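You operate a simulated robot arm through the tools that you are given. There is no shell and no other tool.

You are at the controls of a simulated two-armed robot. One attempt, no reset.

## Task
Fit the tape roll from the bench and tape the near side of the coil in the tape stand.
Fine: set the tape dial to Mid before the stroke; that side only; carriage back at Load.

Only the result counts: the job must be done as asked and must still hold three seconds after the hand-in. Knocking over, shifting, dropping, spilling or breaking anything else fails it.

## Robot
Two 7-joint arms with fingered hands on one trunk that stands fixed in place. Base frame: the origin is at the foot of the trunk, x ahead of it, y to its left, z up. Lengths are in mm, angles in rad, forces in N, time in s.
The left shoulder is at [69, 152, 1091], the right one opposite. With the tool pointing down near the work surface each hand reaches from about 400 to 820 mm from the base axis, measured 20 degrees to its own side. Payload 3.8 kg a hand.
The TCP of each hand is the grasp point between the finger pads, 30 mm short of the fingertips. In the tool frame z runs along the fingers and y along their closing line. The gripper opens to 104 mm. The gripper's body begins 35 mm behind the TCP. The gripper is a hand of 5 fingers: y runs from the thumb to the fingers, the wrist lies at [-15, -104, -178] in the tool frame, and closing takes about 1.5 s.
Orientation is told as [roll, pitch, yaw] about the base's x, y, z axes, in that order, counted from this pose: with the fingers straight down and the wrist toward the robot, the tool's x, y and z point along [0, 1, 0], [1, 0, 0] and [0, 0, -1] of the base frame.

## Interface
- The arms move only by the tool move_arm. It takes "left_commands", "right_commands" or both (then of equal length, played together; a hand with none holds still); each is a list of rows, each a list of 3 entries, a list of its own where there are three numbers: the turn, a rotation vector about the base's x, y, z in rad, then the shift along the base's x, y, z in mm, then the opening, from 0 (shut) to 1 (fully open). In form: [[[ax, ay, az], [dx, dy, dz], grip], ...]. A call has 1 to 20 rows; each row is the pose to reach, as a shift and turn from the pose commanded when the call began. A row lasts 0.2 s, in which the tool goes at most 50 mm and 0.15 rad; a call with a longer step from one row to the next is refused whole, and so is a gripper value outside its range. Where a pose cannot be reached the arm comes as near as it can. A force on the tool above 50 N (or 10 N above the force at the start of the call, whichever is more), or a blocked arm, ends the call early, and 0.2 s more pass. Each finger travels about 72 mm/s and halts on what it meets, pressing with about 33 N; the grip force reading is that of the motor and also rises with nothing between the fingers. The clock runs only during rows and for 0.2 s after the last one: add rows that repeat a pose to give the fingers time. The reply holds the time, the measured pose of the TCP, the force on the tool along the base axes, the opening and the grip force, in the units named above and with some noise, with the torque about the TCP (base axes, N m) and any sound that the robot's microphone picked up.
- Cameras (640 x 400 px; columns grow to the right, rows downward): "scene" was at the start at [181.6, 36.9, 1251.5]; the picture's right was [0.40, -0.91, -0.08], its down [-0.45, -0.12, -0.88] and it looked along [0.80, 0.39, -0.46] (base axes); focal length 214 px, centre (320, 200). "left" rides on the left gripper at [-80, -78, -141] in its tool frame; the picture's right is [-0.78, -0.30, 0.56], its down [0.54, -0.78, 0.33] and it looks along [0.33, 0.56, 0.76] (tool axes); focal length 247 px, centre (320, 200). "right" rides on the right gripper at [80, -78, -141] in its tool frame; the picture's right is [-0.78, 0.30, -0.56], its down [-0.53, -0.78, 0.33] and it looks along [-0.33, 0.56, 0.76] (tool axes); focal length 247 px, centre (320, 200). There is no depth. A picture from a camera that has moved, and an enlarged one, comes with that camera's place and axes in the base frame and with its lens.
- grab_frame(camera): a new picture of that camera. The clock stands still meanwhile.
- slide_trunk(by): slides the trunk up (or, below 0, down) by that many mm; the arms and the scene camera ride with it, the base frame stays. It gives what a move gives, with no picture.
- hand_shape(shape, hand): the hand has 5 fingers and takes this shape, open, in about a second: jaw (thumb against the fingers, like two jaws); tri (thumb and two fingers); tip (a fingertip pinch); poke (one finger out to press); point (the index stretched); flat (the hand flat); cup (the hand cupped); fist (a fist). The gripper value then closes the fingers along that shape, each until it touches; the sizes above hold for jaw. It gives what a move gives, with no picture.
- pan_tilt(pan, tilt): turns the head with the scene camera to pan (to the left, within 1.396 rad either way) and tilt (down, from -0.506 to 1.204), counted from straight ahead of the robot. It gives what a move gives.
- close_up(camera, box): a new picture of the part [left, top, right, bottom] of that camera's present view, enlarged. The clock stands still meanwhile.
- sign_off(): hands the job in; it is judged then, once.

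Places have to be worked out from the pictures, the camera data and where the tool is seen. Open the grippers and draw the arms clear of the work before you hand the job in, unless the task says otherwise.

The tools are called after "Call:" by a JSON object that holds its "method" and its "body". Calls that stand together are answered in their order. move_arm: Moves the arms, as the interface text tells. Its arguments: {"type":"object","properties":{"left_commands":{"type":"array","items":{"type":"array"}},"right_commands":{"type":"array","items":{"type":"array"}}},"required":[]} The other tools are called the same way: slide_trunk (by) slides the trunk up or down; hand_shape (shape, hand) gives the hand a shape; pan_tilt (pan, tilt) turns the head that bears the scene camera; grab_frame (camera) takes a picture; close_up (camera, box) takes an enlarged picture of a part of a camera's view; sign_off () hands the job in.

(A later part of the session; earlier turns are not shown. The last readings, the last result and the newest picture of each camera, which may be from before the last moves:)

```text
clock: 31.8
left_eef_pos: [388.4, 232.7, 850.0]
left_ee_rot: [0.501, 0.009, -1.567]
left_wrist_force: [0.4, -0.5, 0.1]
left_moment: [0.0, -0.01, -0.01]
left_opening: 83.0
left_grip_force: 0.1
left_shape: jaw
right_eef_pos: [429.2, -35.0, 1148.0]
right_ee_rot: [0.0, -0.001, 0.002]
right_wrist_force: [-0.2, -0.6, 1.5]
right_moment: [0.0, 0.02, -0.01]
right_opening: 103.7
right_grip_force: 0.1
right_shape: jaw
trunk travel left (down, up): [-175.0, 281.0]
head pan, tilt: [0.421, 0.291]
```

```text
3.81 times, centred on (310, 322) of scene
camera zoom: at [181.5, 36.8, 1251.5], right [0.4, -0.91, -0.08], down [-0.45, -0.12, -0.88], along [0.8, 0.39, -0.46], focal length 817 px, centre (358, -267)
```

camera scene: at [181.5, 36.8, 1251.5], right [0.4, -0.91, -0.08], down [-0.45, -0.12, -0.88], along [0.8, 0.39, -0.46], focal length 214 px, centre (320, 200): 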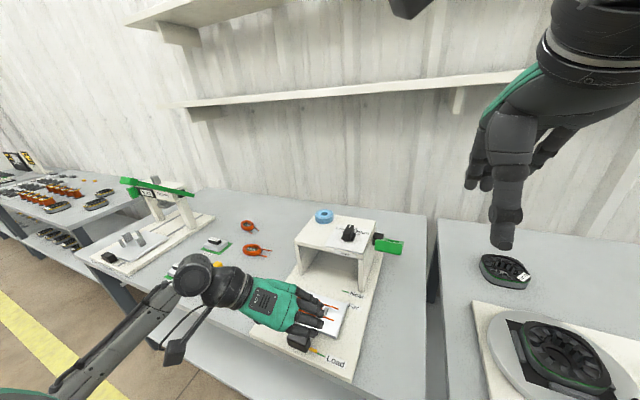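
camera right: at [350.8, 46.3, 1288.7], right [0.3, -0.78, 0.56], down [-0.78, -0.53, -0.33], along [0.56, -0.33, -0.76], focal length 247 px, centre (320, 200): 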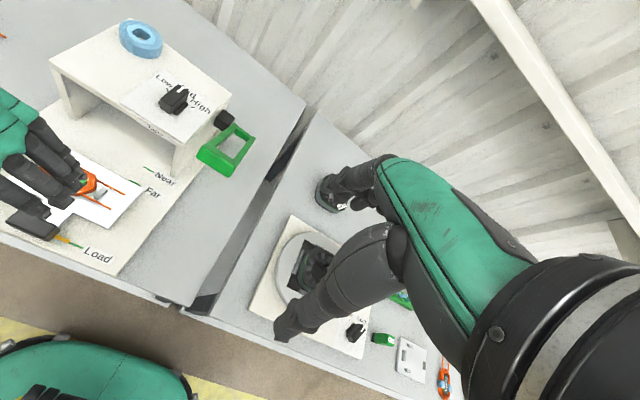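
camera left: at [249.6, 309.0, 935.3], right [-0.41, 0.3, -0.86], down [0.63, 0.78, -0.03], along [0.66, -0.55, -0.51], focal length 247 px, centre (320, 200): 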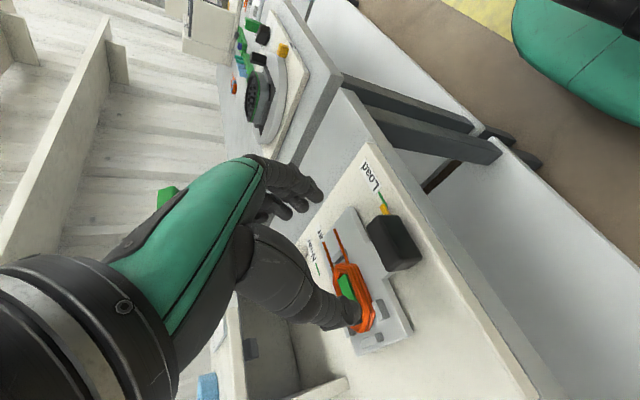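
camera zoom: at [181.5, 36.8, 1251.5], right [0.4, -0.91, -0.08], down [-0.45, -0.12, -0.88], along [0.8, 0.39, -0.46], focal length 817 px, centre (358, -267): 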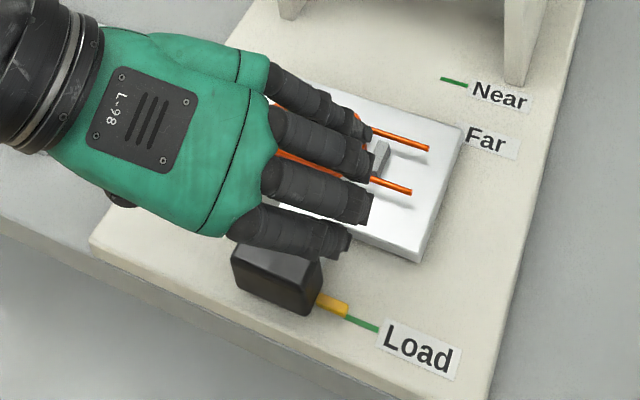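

My box model for the handle (x 389–411, y 208–254, z 745–769) projects exactly onto the picture. I'll descend 67 mm to TCP z ≈ 783 with open fingers and check.

Call:
{"method": "move_arm", "body": {"left_commands": [[[0, 0, 0], [0, 0, -20], 0.8], [[0, 0, 0], [0, 0, -40], 0.8], [[0, 0, 0], [0, 0, -55], 0.8], [[0, 0, 0], [0, 0, -67], 0.8], [[0, 0, 0], [0, 0, -67], 0.8]]}}

Call:
{"method": "close_up", "body": {"camera": "left", "box": [240, 130, 432, 330]}}

Call:
{"method": "close_up", "body": {"camera": "scene", "box": [250, 285, 370, 390]}}

Call:
{"method": "close_up", "body": {"camera": "right", "box": [0, 150, 140, 280]}}

```text
clock: 33.0
left_eef_pos: [388.6, 232.3, 783.2]
left_ee_rot: [0.498, 0.008, -1.566]
left_wrist_force: [-0.5, -0.7, 0.3]
left_moment: [0.0, 0.02, 0.0]
left_opening: 83.4
left_grip_force: 0.0
left_shape: jaw
right_eef_pos: [429.1, -34.9, 1147.3]
right_ee_rot: [0.001, 0.001, 0.001]
right_wrist_force: [0.9, -0.2, -0.8]
right_moment: [-0.03, 0.01, 0.02]
right_opening: 103.8
right_grip_force: 0.0
right_shape: jaw
trunk travel left (down, up): [-175.0, 281.0]
head pan, tilt: [0.421, 0.291]
```

```text
2.00 times, centred on (336, 230) of left
camera zoom: at [249.9, 309.2, 869.1], right [-0.42, 0.3, -0.86], down [0.63, 0.78, -0.03], along [0.66, -0.55, -0.51], focal length 494 px, centre (288, 140)
```

zoom: 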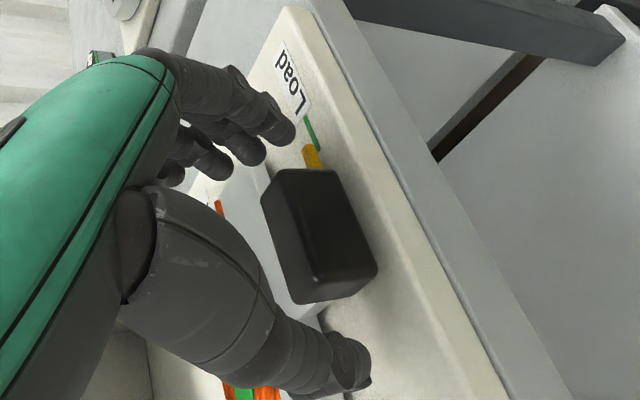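

```text
3.81 times, centred on (310, 338) of scene
camera zoom: at [181.5, 36.8, 1251.5], right [0.4, -0.91, -0.08], down [-0.45, -0.12, -0.88], along [0.8, 0.39, -0.46], focal length 817 px, centre (358, -324)
```

zoom: 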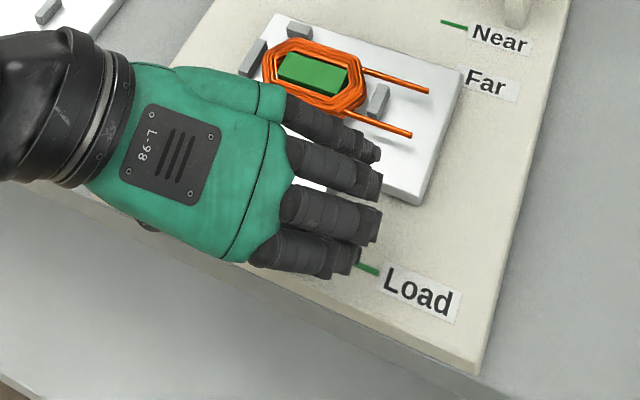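

```text
3.08 times, centred on (70, 215) of right
camera zoom: at [350.8, 46.3, 1288.7], right [0.3, -0.78, 0.56], down [-0.78, -0.53, -0.33], along [0.56, -0.33, -0.76], focal length 760 px, centre (1089, 154)
```

zoom: 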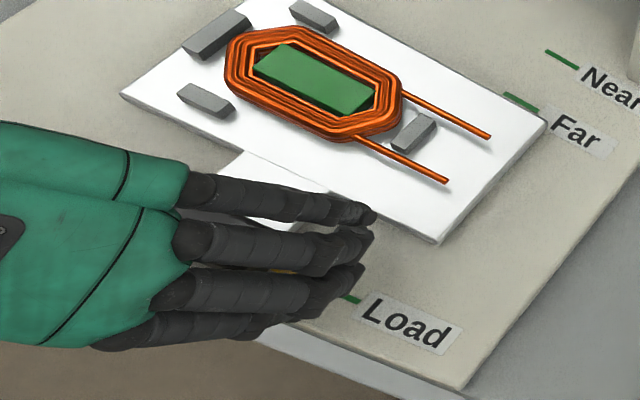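

Thumb and fingers flank the handle with no contact. I'll close the grip on it.

Call:
{"method": "move_arm", "body": {"left_commands": [[[0, 0, 0], [0, 0, 0], 0.6], [[0, 0, 0], [0, 0, 0], 0.45], [[0, 0, 0], [0, 0, 0], 0.3], [[0, 0, 0], [0, 0, 0], 0.2], [[0, 0, 0], [0, 0, 0], 0.2], [[0, 0, 0], [0, 0, 0], 0.2], [[0, 0, 0], [0, 0, 0], 0.2]]}}

Call:
{"method": "close_up", "body": {"camera": "left", "box": [240, 130, 432, 330]}}

Call:
{"method": "close_up", "body": {"camera": "right", "box": [0, 150, 140, 280]}}

```text
clock: 34.6
left_eef_pos: [389.2, 231.7, 782.5]
left_ee_rot: [0.499, 0.007, -1.567]
left_wrist_force: [-0.5, 5.2, -0.6]
left_moment: [0.08, 0.03, 0.02]
left_opening: 44.4
left_grip_force: 33.4
left_shape: jaw
right_eef_pos: [429.4, -34.1, 1147.3]
right_ee_rot: [0.0, -0.001, 0.0]
right_wrist_force: [-0.9, 0.3, -0.5]
right_moment: [-0.02, -0.02, -0.02]
right_opening: 104.0
right_grip_force: 0.1
right_shape: jaw
trunk travel left (down, up): [-175.0, 281.0]
head pan, tilt: [0.421, 0.291]
```

```text
2.00 times, centred on (336, 230) of left
camera zoom: at [250.0, 309.9, 869.1], right [-0.42, 0.3, -0.86], down [0.63, 0.78, -0.03], along [0.66, -0.55, -0.51], focal length 494 px, centre (288, 140)
```

zoom: 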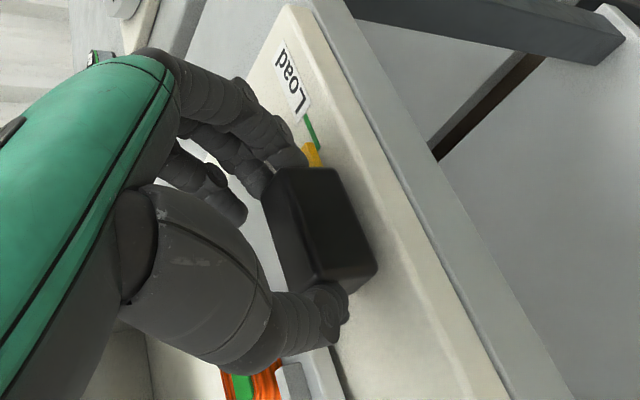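

```text
3.08 times, centred on (70, 215) of right
camera zoom: at [350.8, 47.2, 1288.6], right [0.3, -0.78, 0.56], down [-0.78, -0.54, -0.33], along [0.56, -0.33, -0.76], focal length 760 px, centre (1089, 154)
```

zoom: 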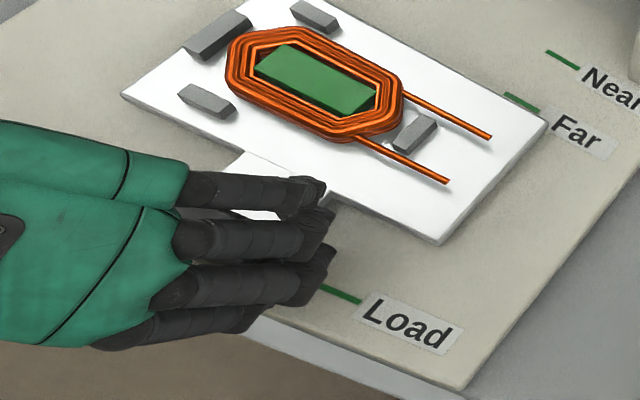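

The handle is gripped (44.4 mm wide, 33 N). I'll push the carriage +100 mm smoothly and check progress and clearances.

Call:
{"method": "move_arm", "body": {"left_commands": [[[0, 0, 0], [3, 0.3, 0], 0.2], [[0, 0, 0], [9, 0.3, 0], 0.2], [[0, 0, 0], [17, 0.3, 0], 0.2], [[0, 0, 0], [27, 0.3, 0], 0.2], [[0, 0, 0], [38, 0.3, 0], 0.2], [[0, 0, 0], [49, 0.3, 0], 0.2], [[0, 0, 0], [60, 0.3, 0], 0.2], [[0, 0, 0], [71, 0.3, 0], 0.2], [[0, 0, 0], [82, 0.3, 0], 0.2], [[0, 0, 0], [91, 0.3, 0], 0.2], [[0, 0, 0], [97, 0.3, 0], 0.2], [[0, 0, 0], [100, 0.3, 0], 0.2], [[0, 0, 0], [100, 0.3, 0], 0.2]]}}

Call:
{"method": "close_up", "body": {"camera": "scene", "box": [260, 220, 400, 330]}}

Call:
{"method": "close_up", "body": {"camera": "right", "box": [20, 80, 220, 240]}}

Call:
{"method": "grab_frame", "body": {"camera": "left"}}

```text
clock: 37.4
left_eef_pos: [490.0, 231.9, 783.0]
left_ee_rot: [0.5, 0.008, -1.567]
left_wrist_force: [-1.0, 9.0, 2.5]
left_moment: [0.2, -0.01, 0.06]
left_opening: 44.2
left_grip_force: 32.9
left_shape: jaw
right_eef_pos: [428.9, -33.2, 1146.2]
right_ee_rot: [0.0, 0.001, -0.002]
right_wrist_force: [0.5, -0.6, -1.8]
right_moment: [0.02, 0.03, 0.03]
right_opening: 104.1
right_grip_force: 0.0
right_shape: jaw
trunk travel left (down, up): [-175.0, 281.0]
head pan, tilt: [0.421, 0.291]
```

```text
3.64 times, centred on (330, 275) of scene
camera zoom: at [181.2, 38.1, 1251.5], right [0.4, -0.91, -0.08], down [-0.45, -0.12, -0.88], along [0.8, 0.39, -0.46], focal length 780 px, centre (284, -73)
```

zoom: 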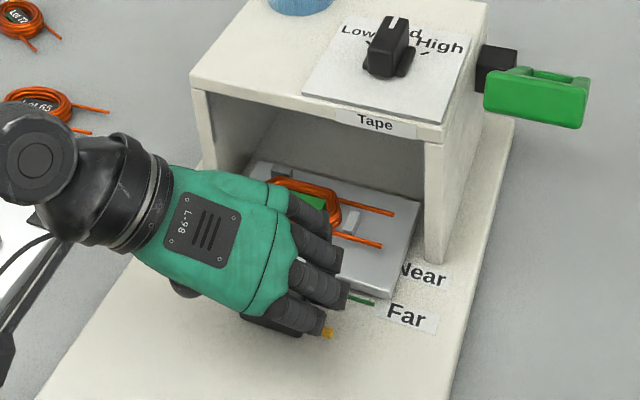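

```text
2.50 times, centred on (120, 160) of right
camera zoom: at [350.5, 47.6, 1288.8], right [0.3, -0.78, 0.56], down [-0.78, -0.54, -0.33], along [0.56, -0.33, -0.76], focal length 617 px, centre (820, 300)
```

zoom: 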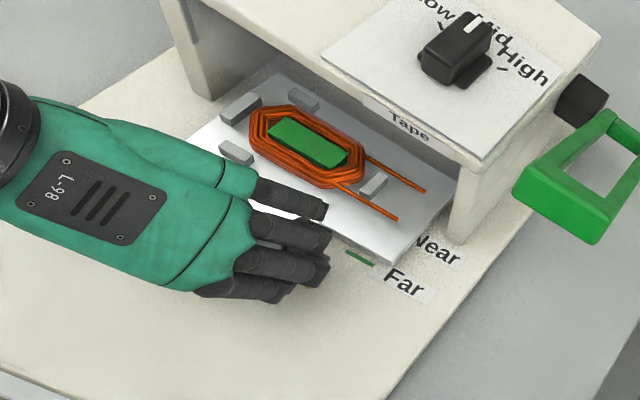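

```text
taken
camera left: at [350.2, 309.5, 868.9], right [-0.41, 0.3, -0.86], down [0.63, 0.78, -0.03], along [0.66, -0.55, -0.51], focal length 247 px, centre (320, 200)
```

left: 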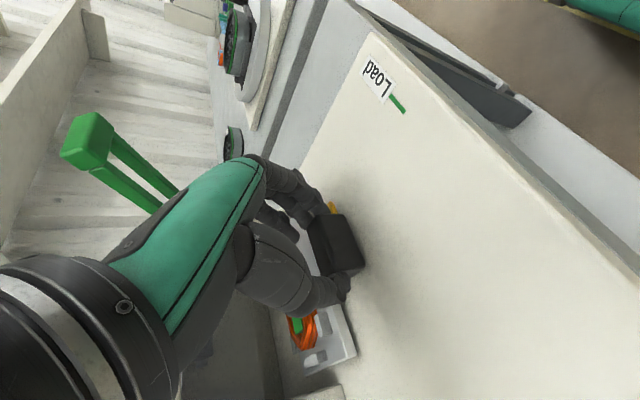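

The carriage slides freely; the growing +y force suggests the rail is turned about 1°, so I'll add a little +y. I'll advance another 60 mm and then fine-align to Near.

Call:
{"method": "move_arm", "body": {"left_commands": [[[0, 0, 0], [2, 0.5, 0], 0.2], [[0, 0, 0], [7, 1, 0], 0.2], [[0, 0, 0], [14, 1.3, 0], 0.2], [[0, 0, 0], [22, 1.5, 0], 0.2], [[0, 0, 0], [30, 1.7, 0], 0.2], [[0, 0, 0], [38, 1.8, 0], 0.2], [[0, 0, 0], [46, 2, 0], 0.2], [[0, 0, 0], [53, 2.1, 0], 0.2], [[0, 0, 0], [58, 2.2, 0], 0.2], [[0, 0, 0], [60, 2.2, 0], 0.2], [[0, 0, 0], [60, 2.2, 0], 0.2]]}}

Call:
{"method": "close_up", "body": {"camera": "scene", "box": [280, 230, 400, 320]}}

Call:
{"method": "close_up", "body": {"camera": "right", "box": [60, 90, 200, 200]}}

Call:
{"method": "grab_frame", "body": {"camera": "left"}}

```text
clock: 39.8
left_eef_pos: [548.5, 233.9, 783.5]
left_ee_rot: [0.5, 0.007, -1.568]
left_wrist_force: [-1.9, -3.7, 1.3]
left_moment: [-0.16, -0.02, -0.11]
left_opening: 44.5
left_grip_force: 33.1
left_shape: jaw
right_eef_pos: [429.3, -34.7, 1147.1]
right_ee_rot: [0.001, -0.001, -0.001]
right_wrist_force: [-0.3, 0.5, -0.3]
right_moment: [-0.02, -0.01, 0.02]
right_opening: 103.5
right_grip_force: 0.0
right_shape: jaw
trunk travel left (down, up): [-175.0, 281.0]
head pan, tilt: [0.421, 0.291]
```

```text
4.44 times, centred on (340, 275) of scene
camera zoom: at [181.3, 36.3, 1251.5], right [0.4, -0.91, -0.08], down [-0.45, -0.12, -0.88], along [0.8, 0.39, -0.46], focal length 953 px, centre (231, -133)
```

zoom: 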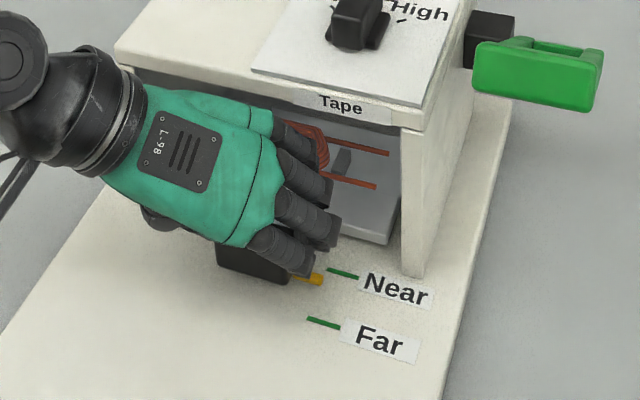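

```text
3.64 times, centred on (130, 145) of right
camera zoom: at [350.5, 45.8, 1288.8], right [0.3, -0.78, 0.56], down [-0.78, -0.53, -0.33], along [0.56, -0.33, -0.76], focal length 898 px, centre (1011, 400)
```

zoom: 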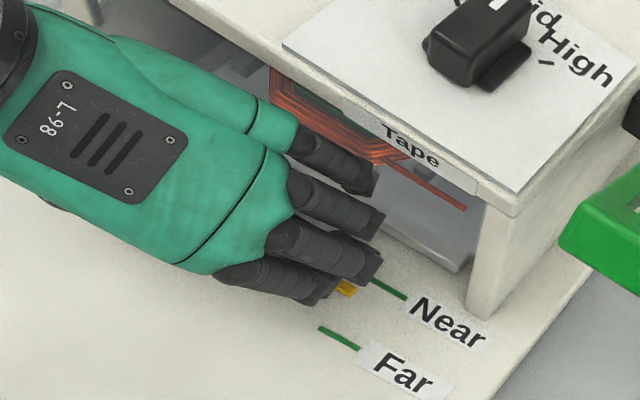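

```text
taken
camera left: at [409.9, 311.3, 869.1], right [-0.42, 0.3, -0.86], down [0.63, 0.78, -0.03], along [0.66, -0.55, -0.51], focal length 247 px, centre (320, 200)
```

left: 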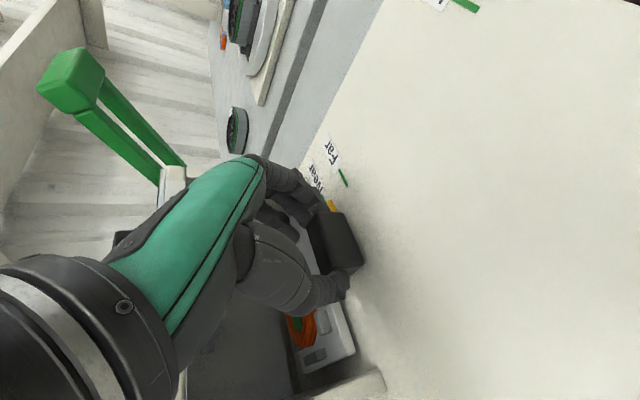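

The pointer is roughly 14 mm short of the Near mark. I'll advance 13.5 mm slowly and compare pointer and mark.

Call:
{"method": "move_arm", "body": {"left_commands": [[[0, 0, 0], [3, 0, 0], 0.2], [[0, 0, 0], [7, 0, 0], 0.2], [[0, 0, 0], [11, 0, 0], 0.2], [[0, 0, 0], [13.5, 0, 0], 0.2], [[0, 0, 0], [13.5, 0, 0], 0.2]]}}

Call:
{"method": "close_up", "body": {"camera": "scene", "box": [320, 265, 384, 305]}}

Call:
{"method": "close_up", "body": {"camera": "right", "box": [100, 130, 180, 190]}}

Call:
{"method": "close_up", "body": {"camera": "left", "box": [260, 130, 400, 240]}}

```text
clock: 41.0
left_eef_pos: [562.1, 233.0, 783.9]
left_ee_rot: [0.499, 0.006, -1.566]
left_wrist_force: [-1.3, -2.3, 0.2]
left_moment: [-0.1, 0.05, -0.07]
left_opening: 44.5
left_grip_force: 32.8
left_shape: jaw
right_eef_pos: [428.6, -35.3, 1147.7]
right_ee_rot: [0.0, 0.001, 0.001]
right_wrist_force: [-0.2, 0.2, 0.8]
right_moment: [0.0, 0.03, -0.01]
right_opening: 103.6
right_grip_force: 0.0
right_shape: jaw
trunk travel left (down, up): [-175.0, 281.0]
head pan, tilt: [0.421, 0.291]
```

```text
10.00 times, centred on (352, 285) of scene
camera zoom: at [181.4, 36.6, 1251.5], right [0.4, -0.91, -0.08], down [-0.45, -0.12, -0.88], along [0.8, 0.39, -0.46], focal length 2145 px, centre (0, -650)
```

zoom: 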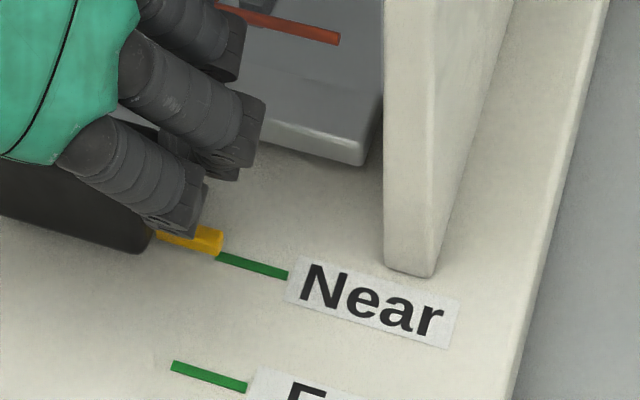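

```text
6.67 times, centred on (140, 160) of right
camera zoom: at [350.7, 46.1, 1288.7], right [0.3, -0.78, 0.56], down [-0.78, -0.53, -0.33], along [0.56, -0.33, -0.76], focal length 1646 px, centre (1520, 467)
```

zoom: 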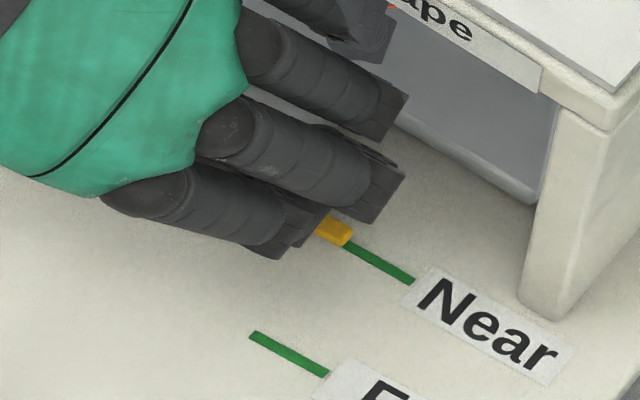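

```text
3.64 times, centred on (330, 185) of left
camera zoom: at [423.4, 311.3, 869.3], right [-0.42, 0.3, -0.86], down [0.63, 0.78, -0.03], along [0.66, -0.55, -0.51], focal length 898 px, centre (284, 254)
```

zoom: 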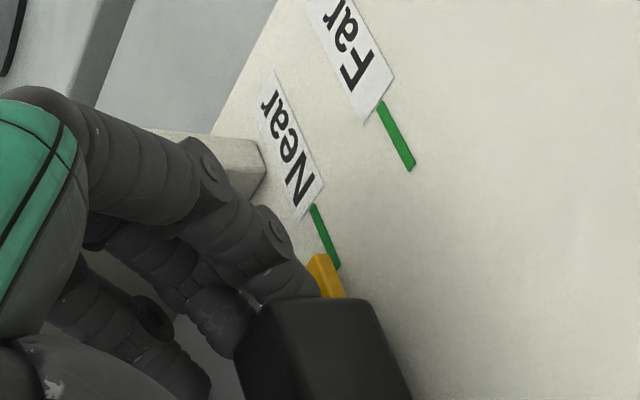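

Pointer and Near mark match the same way they did at Load, so the carriage is at Near; I'll keep holding it. Now I'll examine the green lever closely from the scene, right and left cameras.

Call:
{"method": "close_up", "body": {"camera": "scene", "box": [364, 222, 412, 262]}}

Call:
{"method": "close_up", "body": {"camera": "right", "box": [180, 95, 276, 185]}}

Call:
{"method": "close_up", "body": {"camera": "left", "box": [0, 10, 220, 210]}}

```text
10.00 times, centred on (388, 242) of scene
camera zoom: at [181.4, 36.6, 1251.5], right [0.4, -0.91, -0.08], down [-0.45, -0.12, -0.88], along [0.8, 0.39, -0.46], focal length 2145 px, centre (-360, -220)
```

zoom: 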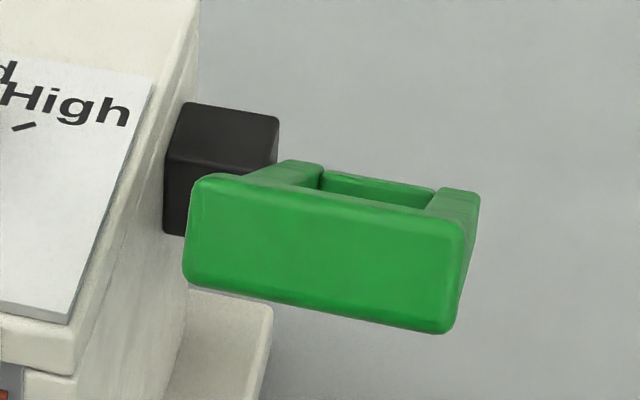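

```text
4.44 times, centred on (228, 140) of right
camera zoom: at [350.7, 46.1, 1288.7], right [0.3, -0.78, 0.56], down [-0.78, -0.53, -0.33], along [0.56, -0.33, -0.76], focal length 1098 px, centre (729, 467)
```

zoom: 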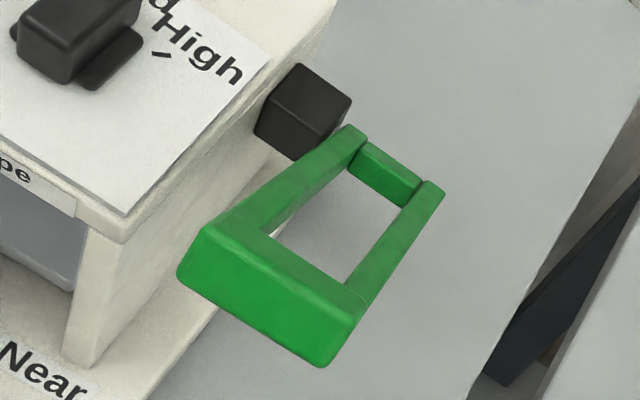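

```text
2.00 times, centred on (110, 110) of left
camera zoom: at [423.4, 311.3, 869.3], right [-0.42, 0.3, -0.86], down [0.63, 0.78, -0.03], along [0.66, -0.55, -0.51], focal length 494 px, centre (740, 380)
```

zoom: 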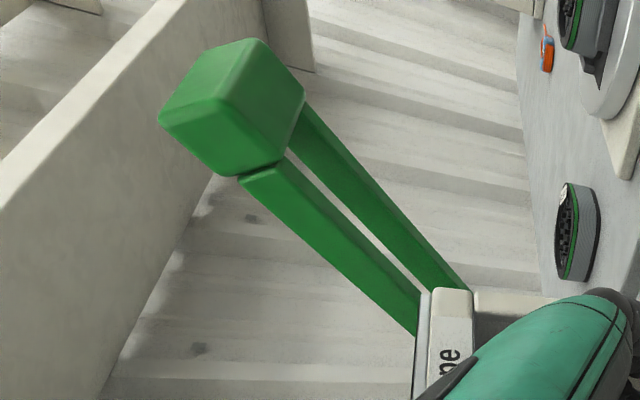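

The lever's handle block spans y 45–98 with its top face centred near [569, 71, 945], pivoting about [700, 847]; it's raised ~33° and should press down. I'll close the right hand and bring it above the handle at z ≈ 1020.

Call:
{"method": "move_arm", "body": {"right_commands": [[[0, 0, 0], [10, 8, -5], 0.8], [[0, 0, 0], [30, 22, -15], 0.6], [[0, 0, 0], [55, 40, -30], 0.4], [[0, 0, 0], [80, 60, -50], 0.2], [[0, 0, 0], [105, 80, -70], 0.0], [[0, 0, 0], [125, 96, -95], 0.0], [[0, 0, 0], [139.7, 106.4, -120], 0.0], [[0, 0, 0], [139.7, 106.4, -127], 0.0], [[0, 0, 0], [139.7, 106.4, -127], 0.0]]}}

Call:
{"method": "grab_frame", "body": {"camera": "right"}}

Call:
{"method": "grab_frame", "body": {"camera": "scene"}}

Call:
{"method": "grab_frame", "body": {"camera": "left"}}

```text
clock: 43.0
left_eef_pos: [563.5, 233.4, 782.3]
left_ee_rot: [0.499, 0.007, -1.566]
left_wrist_force: [-0.4, -3.7, -0.7]
left_moment: [-0.09, 0.03, -0.08]
left_opening: 44.4
left_grip_force: 32.9
left_shape: jaw
right_eef_pos: [570.8, 70.1, 1020.3]
right_ee_rot: [0.002, 0.001, -0.001]
right_wrist_force: [0.7, 0.1, -0.6]
right_moment: [-0.02, 0.01, -0.03]
right_opening: 0.0
right_grip_force: 32.8
right_shape: jaw
trunk travel left (down, up): [-175.0, 281.0]
head pan, tilt: [0.421, 0.291]
```

```text
taken
camera right: at [491.3, 152.3, 1161.7], right [0.3, -0.78, 0.56], down [-0.78, -0.54, -0.33], along [0.56, -0.33, -0.76], focal length 247 px, centre (320, 200)
```

right: 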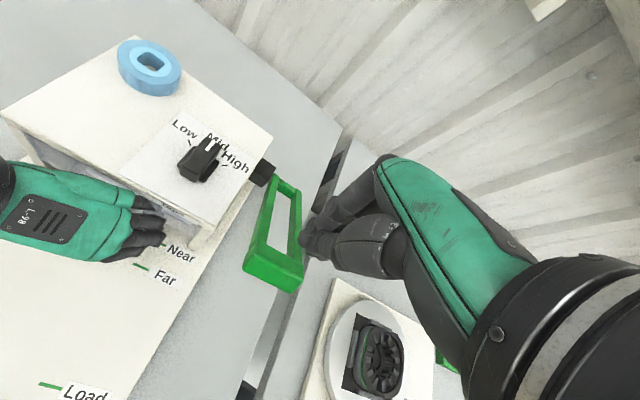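

```text
taken
camera scene: at [181.7, 36.6, 1251.5], right [0.4, -0.91, -0.08], down [-0.45, -0.12, -0.88], along [0.8, 0.39, -0.46], focal length 214 px, centre (320, 200)
```

scene: 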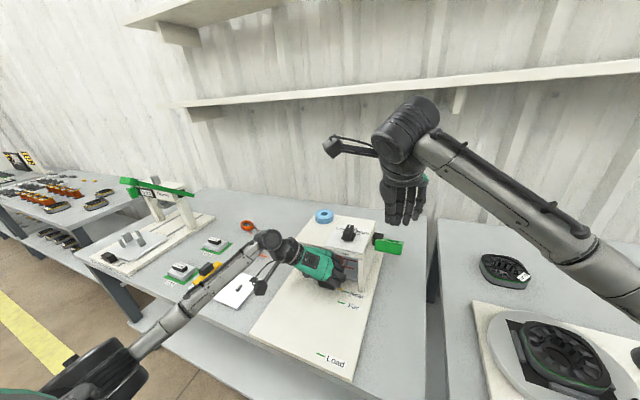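

```text
taken
camera left: at [423.6, 311.3, 869.3], right [-0.42, 0.3, -0.86], down [0.63, 0.78, -0.03], along [0.66, -0.55, -0.51], focal length 247 px, centre (320, 200)
```

left: 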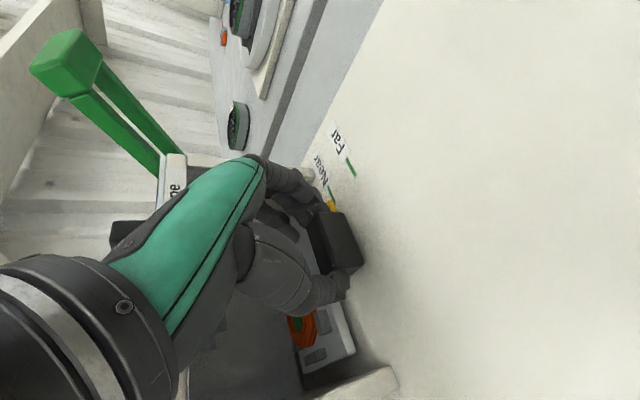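

The right hand is above the lever. I'll zoom in with the right and scene cameras to line the fingertips up over the handle block.

Call:
{"method": "close_up", "body": {"camera": "right", "box": [220, 150, 380, 310]}}

Call:
{"method": "close_up", "body": {"camera": "scene", "box": [350, 160, 446, 270]}}

```text
2.50 times, centred on (300, 230) of right
camera zoom: at [491.3, 152.3, 1161.7], right [0.3, -0.78, 0.56], down [-0.78, -0.54, -0.33], along [0.56, -0.33, -0.76], focal length 617 px, centre (370, 125)
```

zoom: 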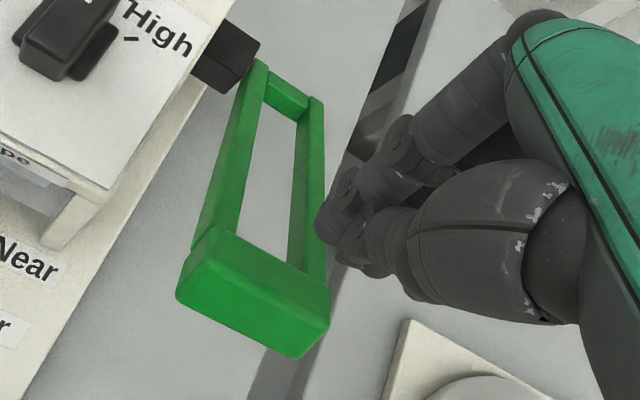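

```text
3.64 times, centred on (398, 215) of scene
camera zoom: at [181.7, 36.6, 1251.5], right [0.4, -0.91, -0.08], down [-0.45, -0.12, -0.88], along [0.8, 0.39, -0.46], focal length 780 px, centre (36, 146)
```

zoom: 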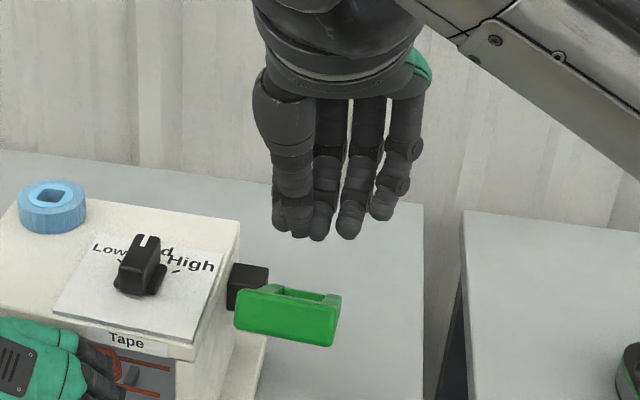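

The fingertips project as expected. I'll shift y +8.5 so thumb and two fingers sit over the block, and lower to just above it (TCP z ≈ 985).

Call:
{"method": "move_arm", "body": {"right_commands": [[[0, 0, 0], [0, 5, -10], 0.0], [[0, 0, 0], [0, 8.5, -22], 0.0], [[0, 0, 0], [0, 8.5, -35], 0.0], [[0, 0, 0], [0, 8.5, -35], 0.0]]}}

Call:
{"method": "close_up", "body": {"camera": "right", "box": [220, 150, 380, 310]}}

Call:
{"method": "close_up", "body": {"camera": "scene", "box": [360, 190, 424, 260]}}

Call:
{"method": "grab_frame", "body": {"camera": "left"}}

```text
clock: 44.0
left_eef_pos: [562.7, 234.5, 783.6]
left_ee_rot: [0.501, 0.008, -1.568]
left_wrist_force: [-0.5, -2.1, 0.6]
left_moment: [-0.11, -0.04, -0.11]
left_opening: 44.5
left_grip_force: 33.2
left_shape: jaw
right_eef_pos: [567.7, 79.6, 985.1]
right_ee_rot: [0.001, 0.001, -0.001]
right_wrist_force: [0.0, 0.2, -0.5]
right_moment: [0.0, -0.04, 0.0]
right_opening: 0.0
right_grip_force: 32.7
right_shape: jaw
trunk travel left (down, up): [-175.0, 281.0]
head pan, tilt: [0.421, 0.291]
```

```text
2.50 times, centred on (300, 230) of right
camera zoom: at [490.6, 160.1, 1125.9], right [0.3, -0.78, 0.56], down [-0.78, -0.53, -0.33], along [0.56, -0.33, -0.76], focal length 617 px, centre (370, 125)
```

zoom: 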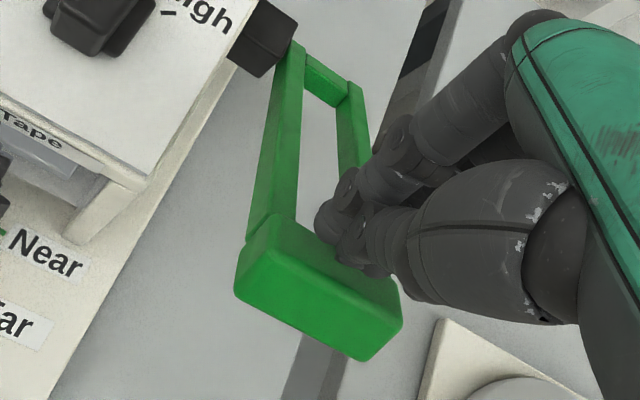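

```text
5.71 times, centred on (392, 225) of scene
camera zoom: at [181.7, 36.6, 1251.5], right [0.4, -0.91, -0.08], down [-0.45, -0.12, -0.88], along [0.8, 0.39, -0.46], focal length 1226 px, centre (-91, 57)
```

zoom: 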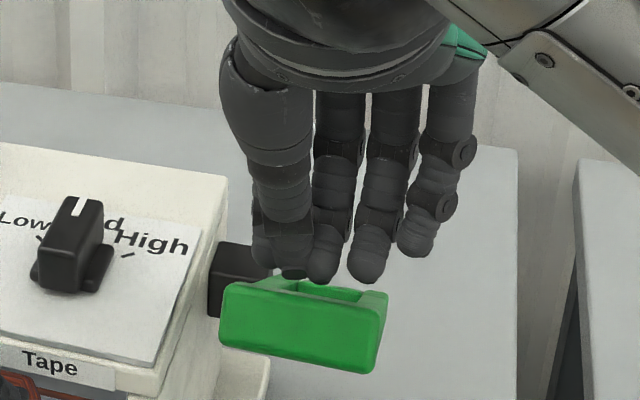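

```text
taken
camera left: at [423.6, 311.3, 869.3], right [-0.42, 0.3, -0.86], down [0.63, 0.78, -0.03], along [0.66, -0.55, -0.51], focal length 247 px, centre (320, 200)
```

left: 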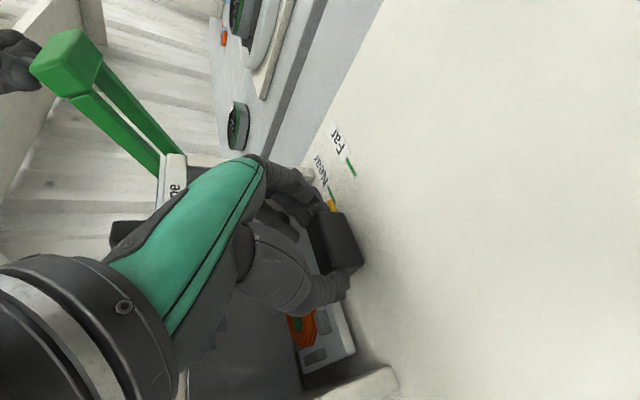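

I'll zoom the left camera's side view of fingertips versus handle block to judge the x alignment before contact.

Call:
{"method": "close_up", "body": {"camera": "left", "box": [0, 0, 160, 130]}}

Call:
{"method": "close_up", "body": {"camera": "right", "box": [270, 190, 350, 270]}}

```text
3.08 times, centred on (80, 65) of left
camera zoom: at [423.6, 311.3, 869.3], right [-0.42, 0.3, -0.86], down [0.63, 0.78, -0.03], along [0.66, -0.55, -0.51], focal length 760 px, centre (1058, 615)
```

zoom: 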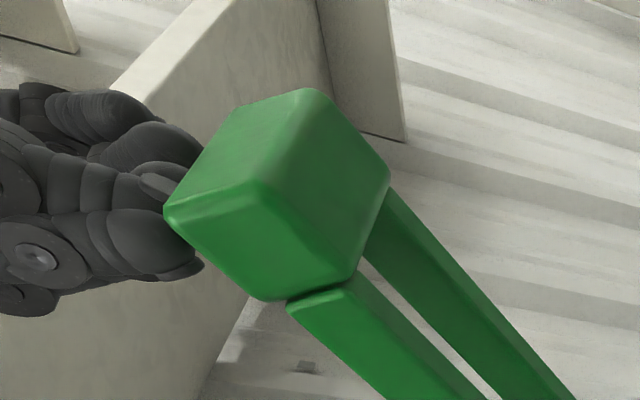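

```text
5.00 times, centred on (310, 230) of right
camera zoom: at [490.6, 160.1, 1125.9], right [0.3, -0.78, 0.56], down [-0.78, -0.53, -0.33], along [0.56, -0.33, -0.76], focal length 1235 px, centre (370, 50)
```

zoom: 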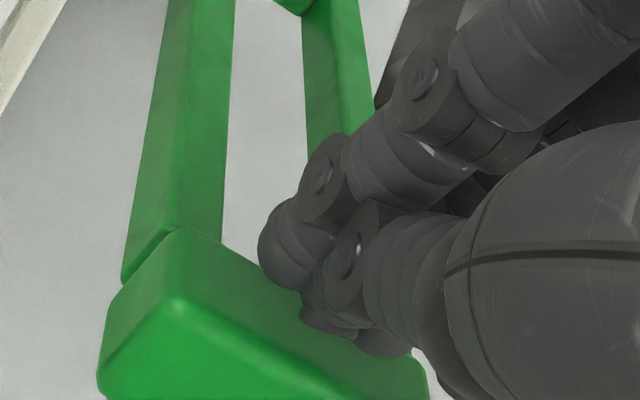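

The block's top face spans x ≈ 559–575, so I'll shift 4 mm nearer, touch down, and press the first ~12° along the lever's arc while watching forces.

Call:
{"method": "move_arm", "body": {"right_commands": [[[0, 0, 0], [-4, 0, -4], 0.0], [[0, 0, 0], [-4, 0, -9], 0.0], [[0, 0, 0], [-7, 0, -14], 0.0], [[0, 0, 0], [-11, 0, -20], 0.0], [[0, 0, 0], [-14.4, 0, -25.2], 0.0], [[0, 0, 0], [-18, 0, -32], 0.0], [[0, 0, 0], [-21.1, 0, -38.1], 0.0], [[0, 0, 0], [-21.1, 0, -38.1], 0.0]]}}

Call:
{"method": "close_up", "body": {"camera": "scene", "box": [350, 200, 430, 270]}}

Call:
{"method": "grab_frame", "body": {"camera": "right"}}

Call:
{"method": "grab_frame", "body": {"camera": "left"}}

```text
clock: 45.8
left_eef_pos: [563.1, 234.4, 783.8]
left_ee_rot: [0.498, 0.006, -1.567]
left_wrist_force: [-0.4, -2.8, -0.7]
left_moment: [-0.1, -0.01, -0.08]
left_opening: 44.3
left_grip_force: 32.7
left_shape: jaw
right_eef_pos: [548.7, 80.3, 947.9]
right_ee_rot: [0.001, -0.001, 0.0]
right_wrist_force: [-0.2, -0.1, 0.7]
right_moment: [0.0, 0.0, 0.02]
right_opening: 0.0
right_grip_force: 33.3
right_shape: jaw
trunk travel left (down, up): [-175.0, 281.0]
head pan, tilt: [0.421, 0.291]
```

```text
5.71 times, centred on (390, 235) of scene
camera zoom: at [181.7, 36.6, 1251.5], right [0.4, -0.91, -0.08], down [-0.45, -0.12, -0.88], along [0.8, 0.39, -0.46], focal length 1226 px, centre (-80, 0)
```

zoom: 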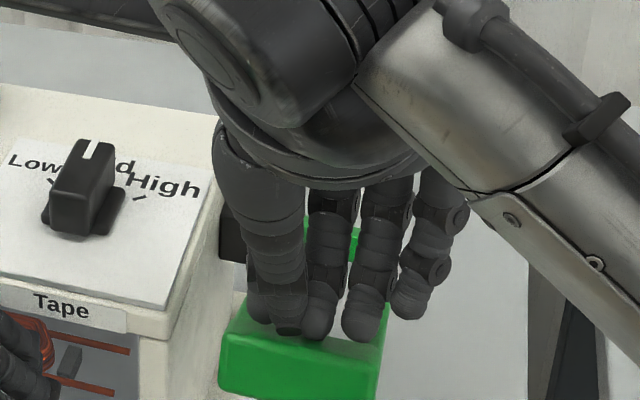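

```text
taken
camera right: at [469.2, 160.9, 1088.5], right [0.3, -0.78, 0.56], down [-0.78, -0.53, -0.33], along [0.56, -0.33, -0.76], focal length 247 px, centre (320, 200)
```

right: 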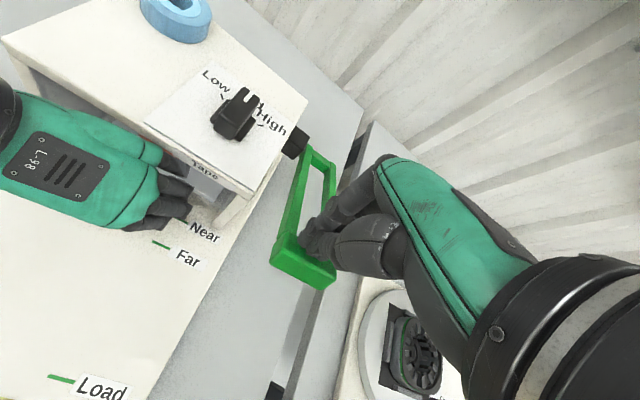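

```text
taken
camera left: at [423.6, 311.3, 869.3], right [-0.42, 0.3, -0.86], down [0.63, 0.78, -0.03], along [0.66, -0.55, -0.51], focal length 247 px, centre (320, 200)
```

left: 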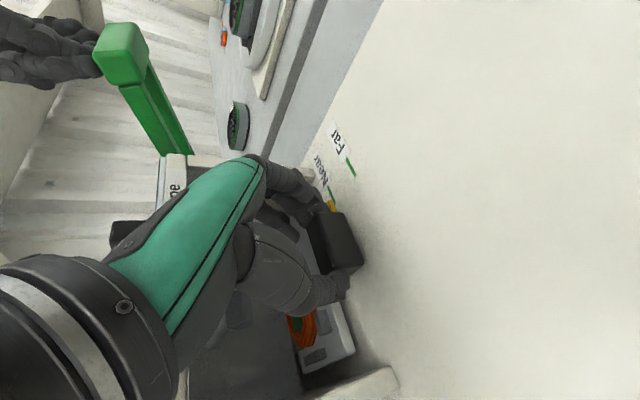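

The lever follows down with almost no force. I'll continue along the arc to about 5° and check.

Call:
{"method": "move_arm", "body": {"right_commands": [[[0, 0, 0], [-3, 0, -7], 0.0], [[0, 0, 0], [-5.6, 0, -13.4], 0.0], [[0, 0, 0], [-8, 0, -20], 0.0], [[0, 0, 0], [-9.9, 0, -27.3], 0.0], [[0, 0, 0], [-11.6, 0, -34.3], 0.0], [[0, 0, 0], [-13.1, 0, -41.5], 0.0], [[0, 0, 0], [-14.2, 0, -48.7], 0.0], [[0, 0, 0], [-15, 0, -55.9], 0.0], [[0, 0, 0], [-15, 0, -55.9], 0.0]]}}

Call:
{"method": "grab_frame", "body": {"camera": "right"}}

Call:
{"method": "grab_frame", "body": {"camera": "left"}}

Call:
{"method": "close_up", "body": {"camera": "scene", "box": [290, 210, 430, 300]}}

```text
clock: 47.8
left_eef_pos: [561.9, 234.2, 783.4]
left_ee_rot: [0.499, 0.006, -1.568]
left_wrist_force: [-1.0, -2.2, -1.1]
left_moment: [-0.07, -0.02, -0.09]
left_opening: 44.6
left_grip_force: 33.1
left_shape: jaw
right_eef_pos: [533.1, 79.1, 890.8]
right_ee_rot: [-0.001, 0.001, -0.001]
right_wrist_force: [0.7, -0.5, 0.2]
right_moment: [-0.01, -0.02, -0.02]
right_opening: 0.0
right_grip_force: 32.9
right_shape: jaw
trunk travel left (down, up): [-175.0, 281.0]
head pan, tilt: [0.421, 0.291]
```

```text
taken
camera right: at [454.5, 160.0, 1032.5], right [0.3, -0.78, 0.56], down [-0.78, -0.53, -0.33], along [0.56, -0.33, -0.76], focal length 247 px, centre (320, 200)
```

right: 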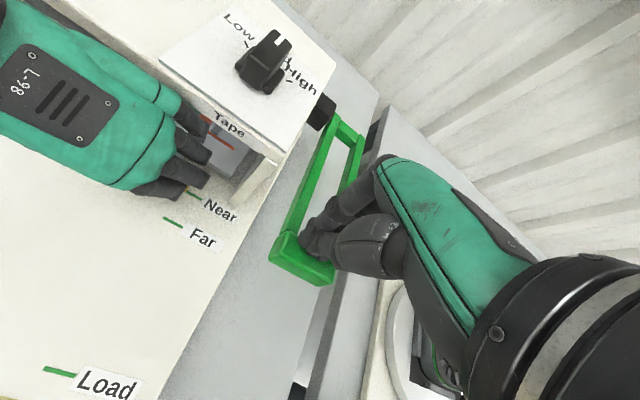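

```text
taken
camera left: at [423.5, 311.3, 869.3], right [-0.42, 0.3, -0.86], down [0.63, 0.78, -0.03], along [0.66, -0.55, -0.51], focal length 247 px, centre (320, 200)
```

left: 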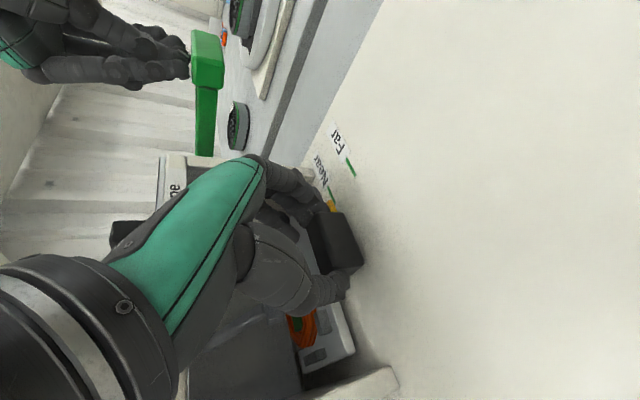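

```text
4.44 times, centred on (360, 255) of scene
camera zoom: at [181.6, 36.6, 1251.5], right [0.4, -0.91, -0.08], down [-0.45, -0.12, -0.88], along [0.8, 0.39, -0.46], focal length 953 px, centre (142, -44)
```

zoom: 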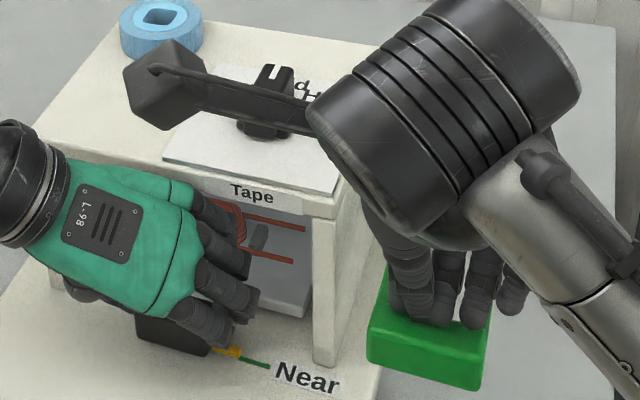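

The lever is near horizontal with no resistance or sound yet. I'll keep pressing along the arc to about −12° and watch for a stop or sound.

Call:
{"method": "move_arm", "body": {"right_commands": [[[0, 0, 0], [-0.3, 0, -7], 0.0], [[0, 0, 0], [-0.6, 0, -14.5], 0.0], [[0, 0, 0], [-0.4, 0, -22], 0.0], [[0, 0, 0], [0, 0, -29], 0.0], [[0, 0, 0], [0.8, 0, -36], 0.0], [[0, 0, 0], [1.9, 0, -43.4], 0.0], [[0, 0, 0], [3, 0, -49], 0.0], [[0, 0, 0], [3, 0, -49], 0.0]]}}

Call:
{"method": "grab_frame", "body": {"camera": "right"}}

Call:
{"method": "grab_frame", "body": {"camera": "left"}}

Call:
{"method": "grab_frame", "body": {"camera": "scene"}}

```text
clock: 49.6
left_eef_pos: [563.0, 234.2, 783.7]
left_ee_rot: [0.498, 0.004, -1.568]
left_wrist_force: [3.1, -2.4, -5.0]
left_moment: [-0.13, 0.0, -0.09]
left_opening: 44.1
left_grip_force: 33.3
left_shape: jaw
right_eef_pos: [536.0, 80.4, 843.5]
right_ee_rot: [0.003, -0.004, 0.0]
right_wrist_force: [0.2, -0.6, 13.3]
right_moment: [0.09, -0.04, 0.0]
right_opening: 0.0
right_grip_force: 32.8
right_shape: jaw
trunk travel left (down, up): [-175.0, 281.0]
head pan, tilt: [0.421, 0.291]
```

```text
taken
camera right: at [456.4, 160.9, 985.2], right [0.29, -0.78, 0.56], down [-0.78, -0.53, -0.34], along [0.56, -0.33, -0.76], focal length 247 px, centre (320, 200)
```

right: 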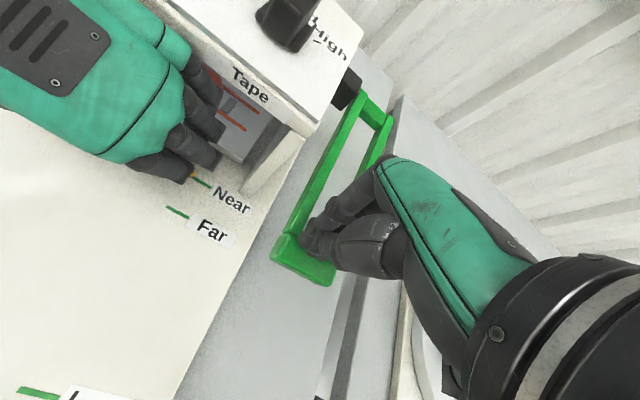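

```text
taken
camera left: at [423.2, 311.3, 869.5], right [-0.42, 0.3, -0.86], down [0.63, 0.78, -0.03], along [0.66, -0.55, -0.51], focal length 247 px, centre (320, 200)
```

left: 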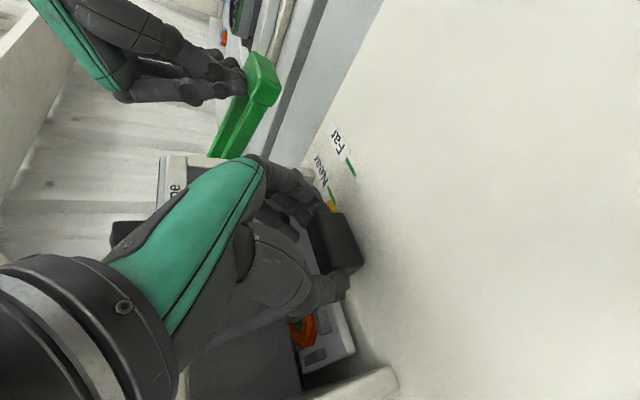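

```text
taken
camera scene: at [181.0, 36.5, 1251.8], right [0.4, -0.91, -0.08], down [-0.45, -0.12, -0.88], along [0.8, 0.39, -0.46], focal length 214 px, centre (320, 200)
```

scene: 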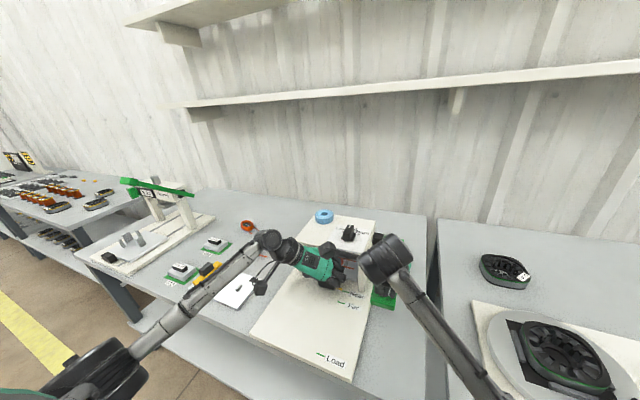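

Resistance has begun (13 N on the right hand, a slight tug on the left), so the tape head is likely engaging. I'll press further in small steps to complete the stroke.

Call:
{"method": "move_arm", "body": {"right_commands": [[[0, 0, 0], [0.5, 0, -2], 0.0], [[0, 0, 0], [1, 0, -4], 0.0], [[0, 0, 0], [1.5, 0, -6], 0.0], [[0, 0, 0], [1.5, 0, -6], 0.0]]}}

Call:
{"method": "close_up", "body": {"camera": "left", "box": [180, 20, 420, 220]}}

Call:
{"method": "close_up", "body": {"camera": "right", "box": [160, 40, 400, 300]}}

```text
clock: 50.6
left_eef_pos: [560.9, 234.5, 784.6]
left_ee_rot: [0.501, 0.01, -1.567]
left_wrist_force: [12.0, 0.2, -17.2]
left_moment: [-0.12, -0.05, -0.04]
left_opening: 43.6
left_grip_force: 33.1
left_shape: jaw
right_eef_pos: [536.9, 79.7, 843.7]
right_ee_rot: [0.007, -0.013, 0.001]
right_wrist_force: [-0.5, -5.0, 49.9]
right_moment: [0.22, -0.15, -0.03]
right_opening: 0.0
right_grip_force: 32.6
right_shape: jaw
trunk travel left (down, up): [-175.0, 281.0]
head pan, tilt: [0.421, 0.291]
```

```text
2.00 times, centred on (300, 120) of left
camera zoom: at [422.3, 311.1, 870.1], right [-0.41, 0.3, -0.86], down [0.63, 0.78, -0.03], along [0.66, -0.55, -0.51], focal length 494 px, centre (360, 360)
```

zoom: 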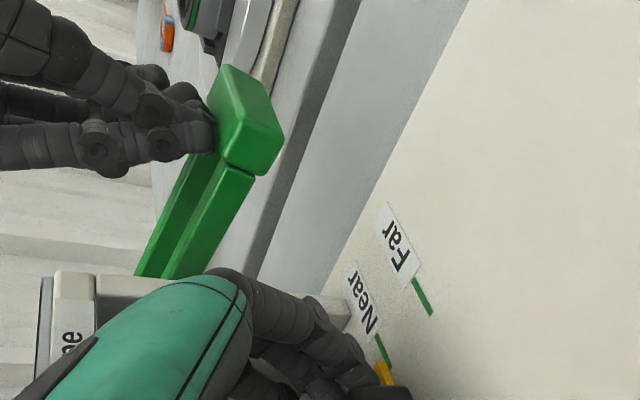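

```text
1.54 times, centred on (280, 170) of right
camera zoom: at [456.8, 160.5, 983.8], right [0.29, -0.78, 0.56], down [-0.77, -0.53, -0.35], along [0.57, -0.33, -0.76], focal length 380 px, centre (382, 246)
```

zoom: 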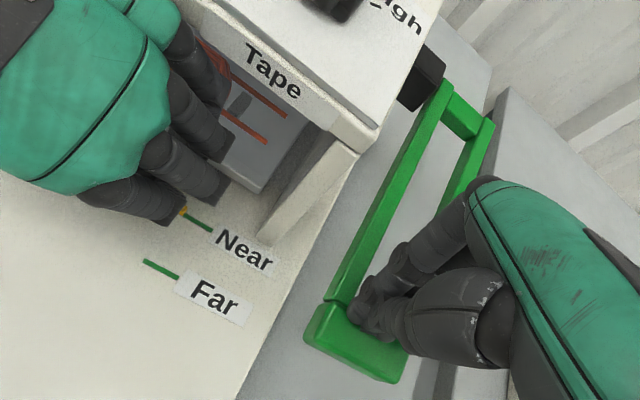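

The lever has hit a hard stop (50 N, no further motion), so the stroke is at its end. I'll ease the right hand back up along the arc and see whether the lever returns.

Call:
{"method": "move_arm", "body": {"right_commands": [[[0, 0, 0], [-1.5, 0, 6], 0.0], [[0, 0, 0], [-3, 0, 14], 0.0], [[0, 0, 0], [-4.5, 0, 26], 0.0], [[0, 0, 0], [-4.5, 0, 38], 0.0], [[0, 0, 0], [-4, 0, 50], 0.0], [[0, 0, 0], [-4, 0, 50], 0.0]]}}

Call:
{"method": "grab_frame", "body": {"camera": "left"}}

Call:
{"method": "close_up", "body": {"camera": "right", "box": [160, 40, 400, 300]}}

```text
clock: 52.0
left_eef_pos: [562.8, 233.6, 782.2]
left_ee_rot: [0.499, 0.006, -1.567]
left_wrist_force: [-0.9, -1.3, -1.6]
left_moment: [-0.08, 0.07, -0.09]
left_opening: 43.8
left_grip_force: 33.0
left_shape: jaw
right_eef_pos: [532.2, 79.6, 886.4]
right_ee_rot: [0.0, 0.0, -0.001]
right_wrist_force: [-0.7, 0.0, 0.5]
right_moment: [-0.05, 0.0, -0.01]
right_opening: 0.1
right_grip_force: 32.4
right_shape: jaw
trunk travel left (down, up): [-175.0, 281.0]
head pan, tilt: [0.421, 0.291]
```

```text
taken
camera left: at [423.4, 311.5, 869.3], right [-0.42, 0.3, -0.86], down [0.63, 0.78, -0.03], along [0.66, -0.55, -0.51], focal length 247 px, centre (320, 200)
```

left: 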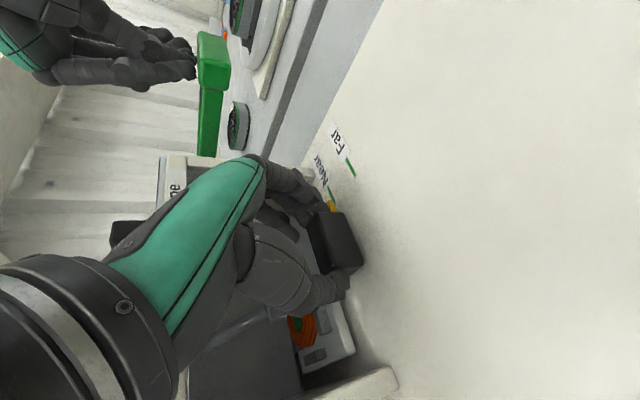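

```text
1.54 times, centred on (280, 170) of right
camera zoom: at [454.2, 160.7, 1027.6], right [0.3, -0.78, 0.56], down [-0.78, -0.54, -0.33], along [0.56, -0.33, -0.76], focal length 380 px, centre (382, 246)
```

zoom: 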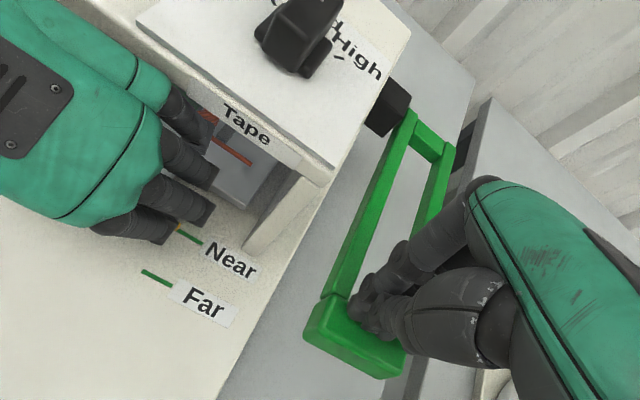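

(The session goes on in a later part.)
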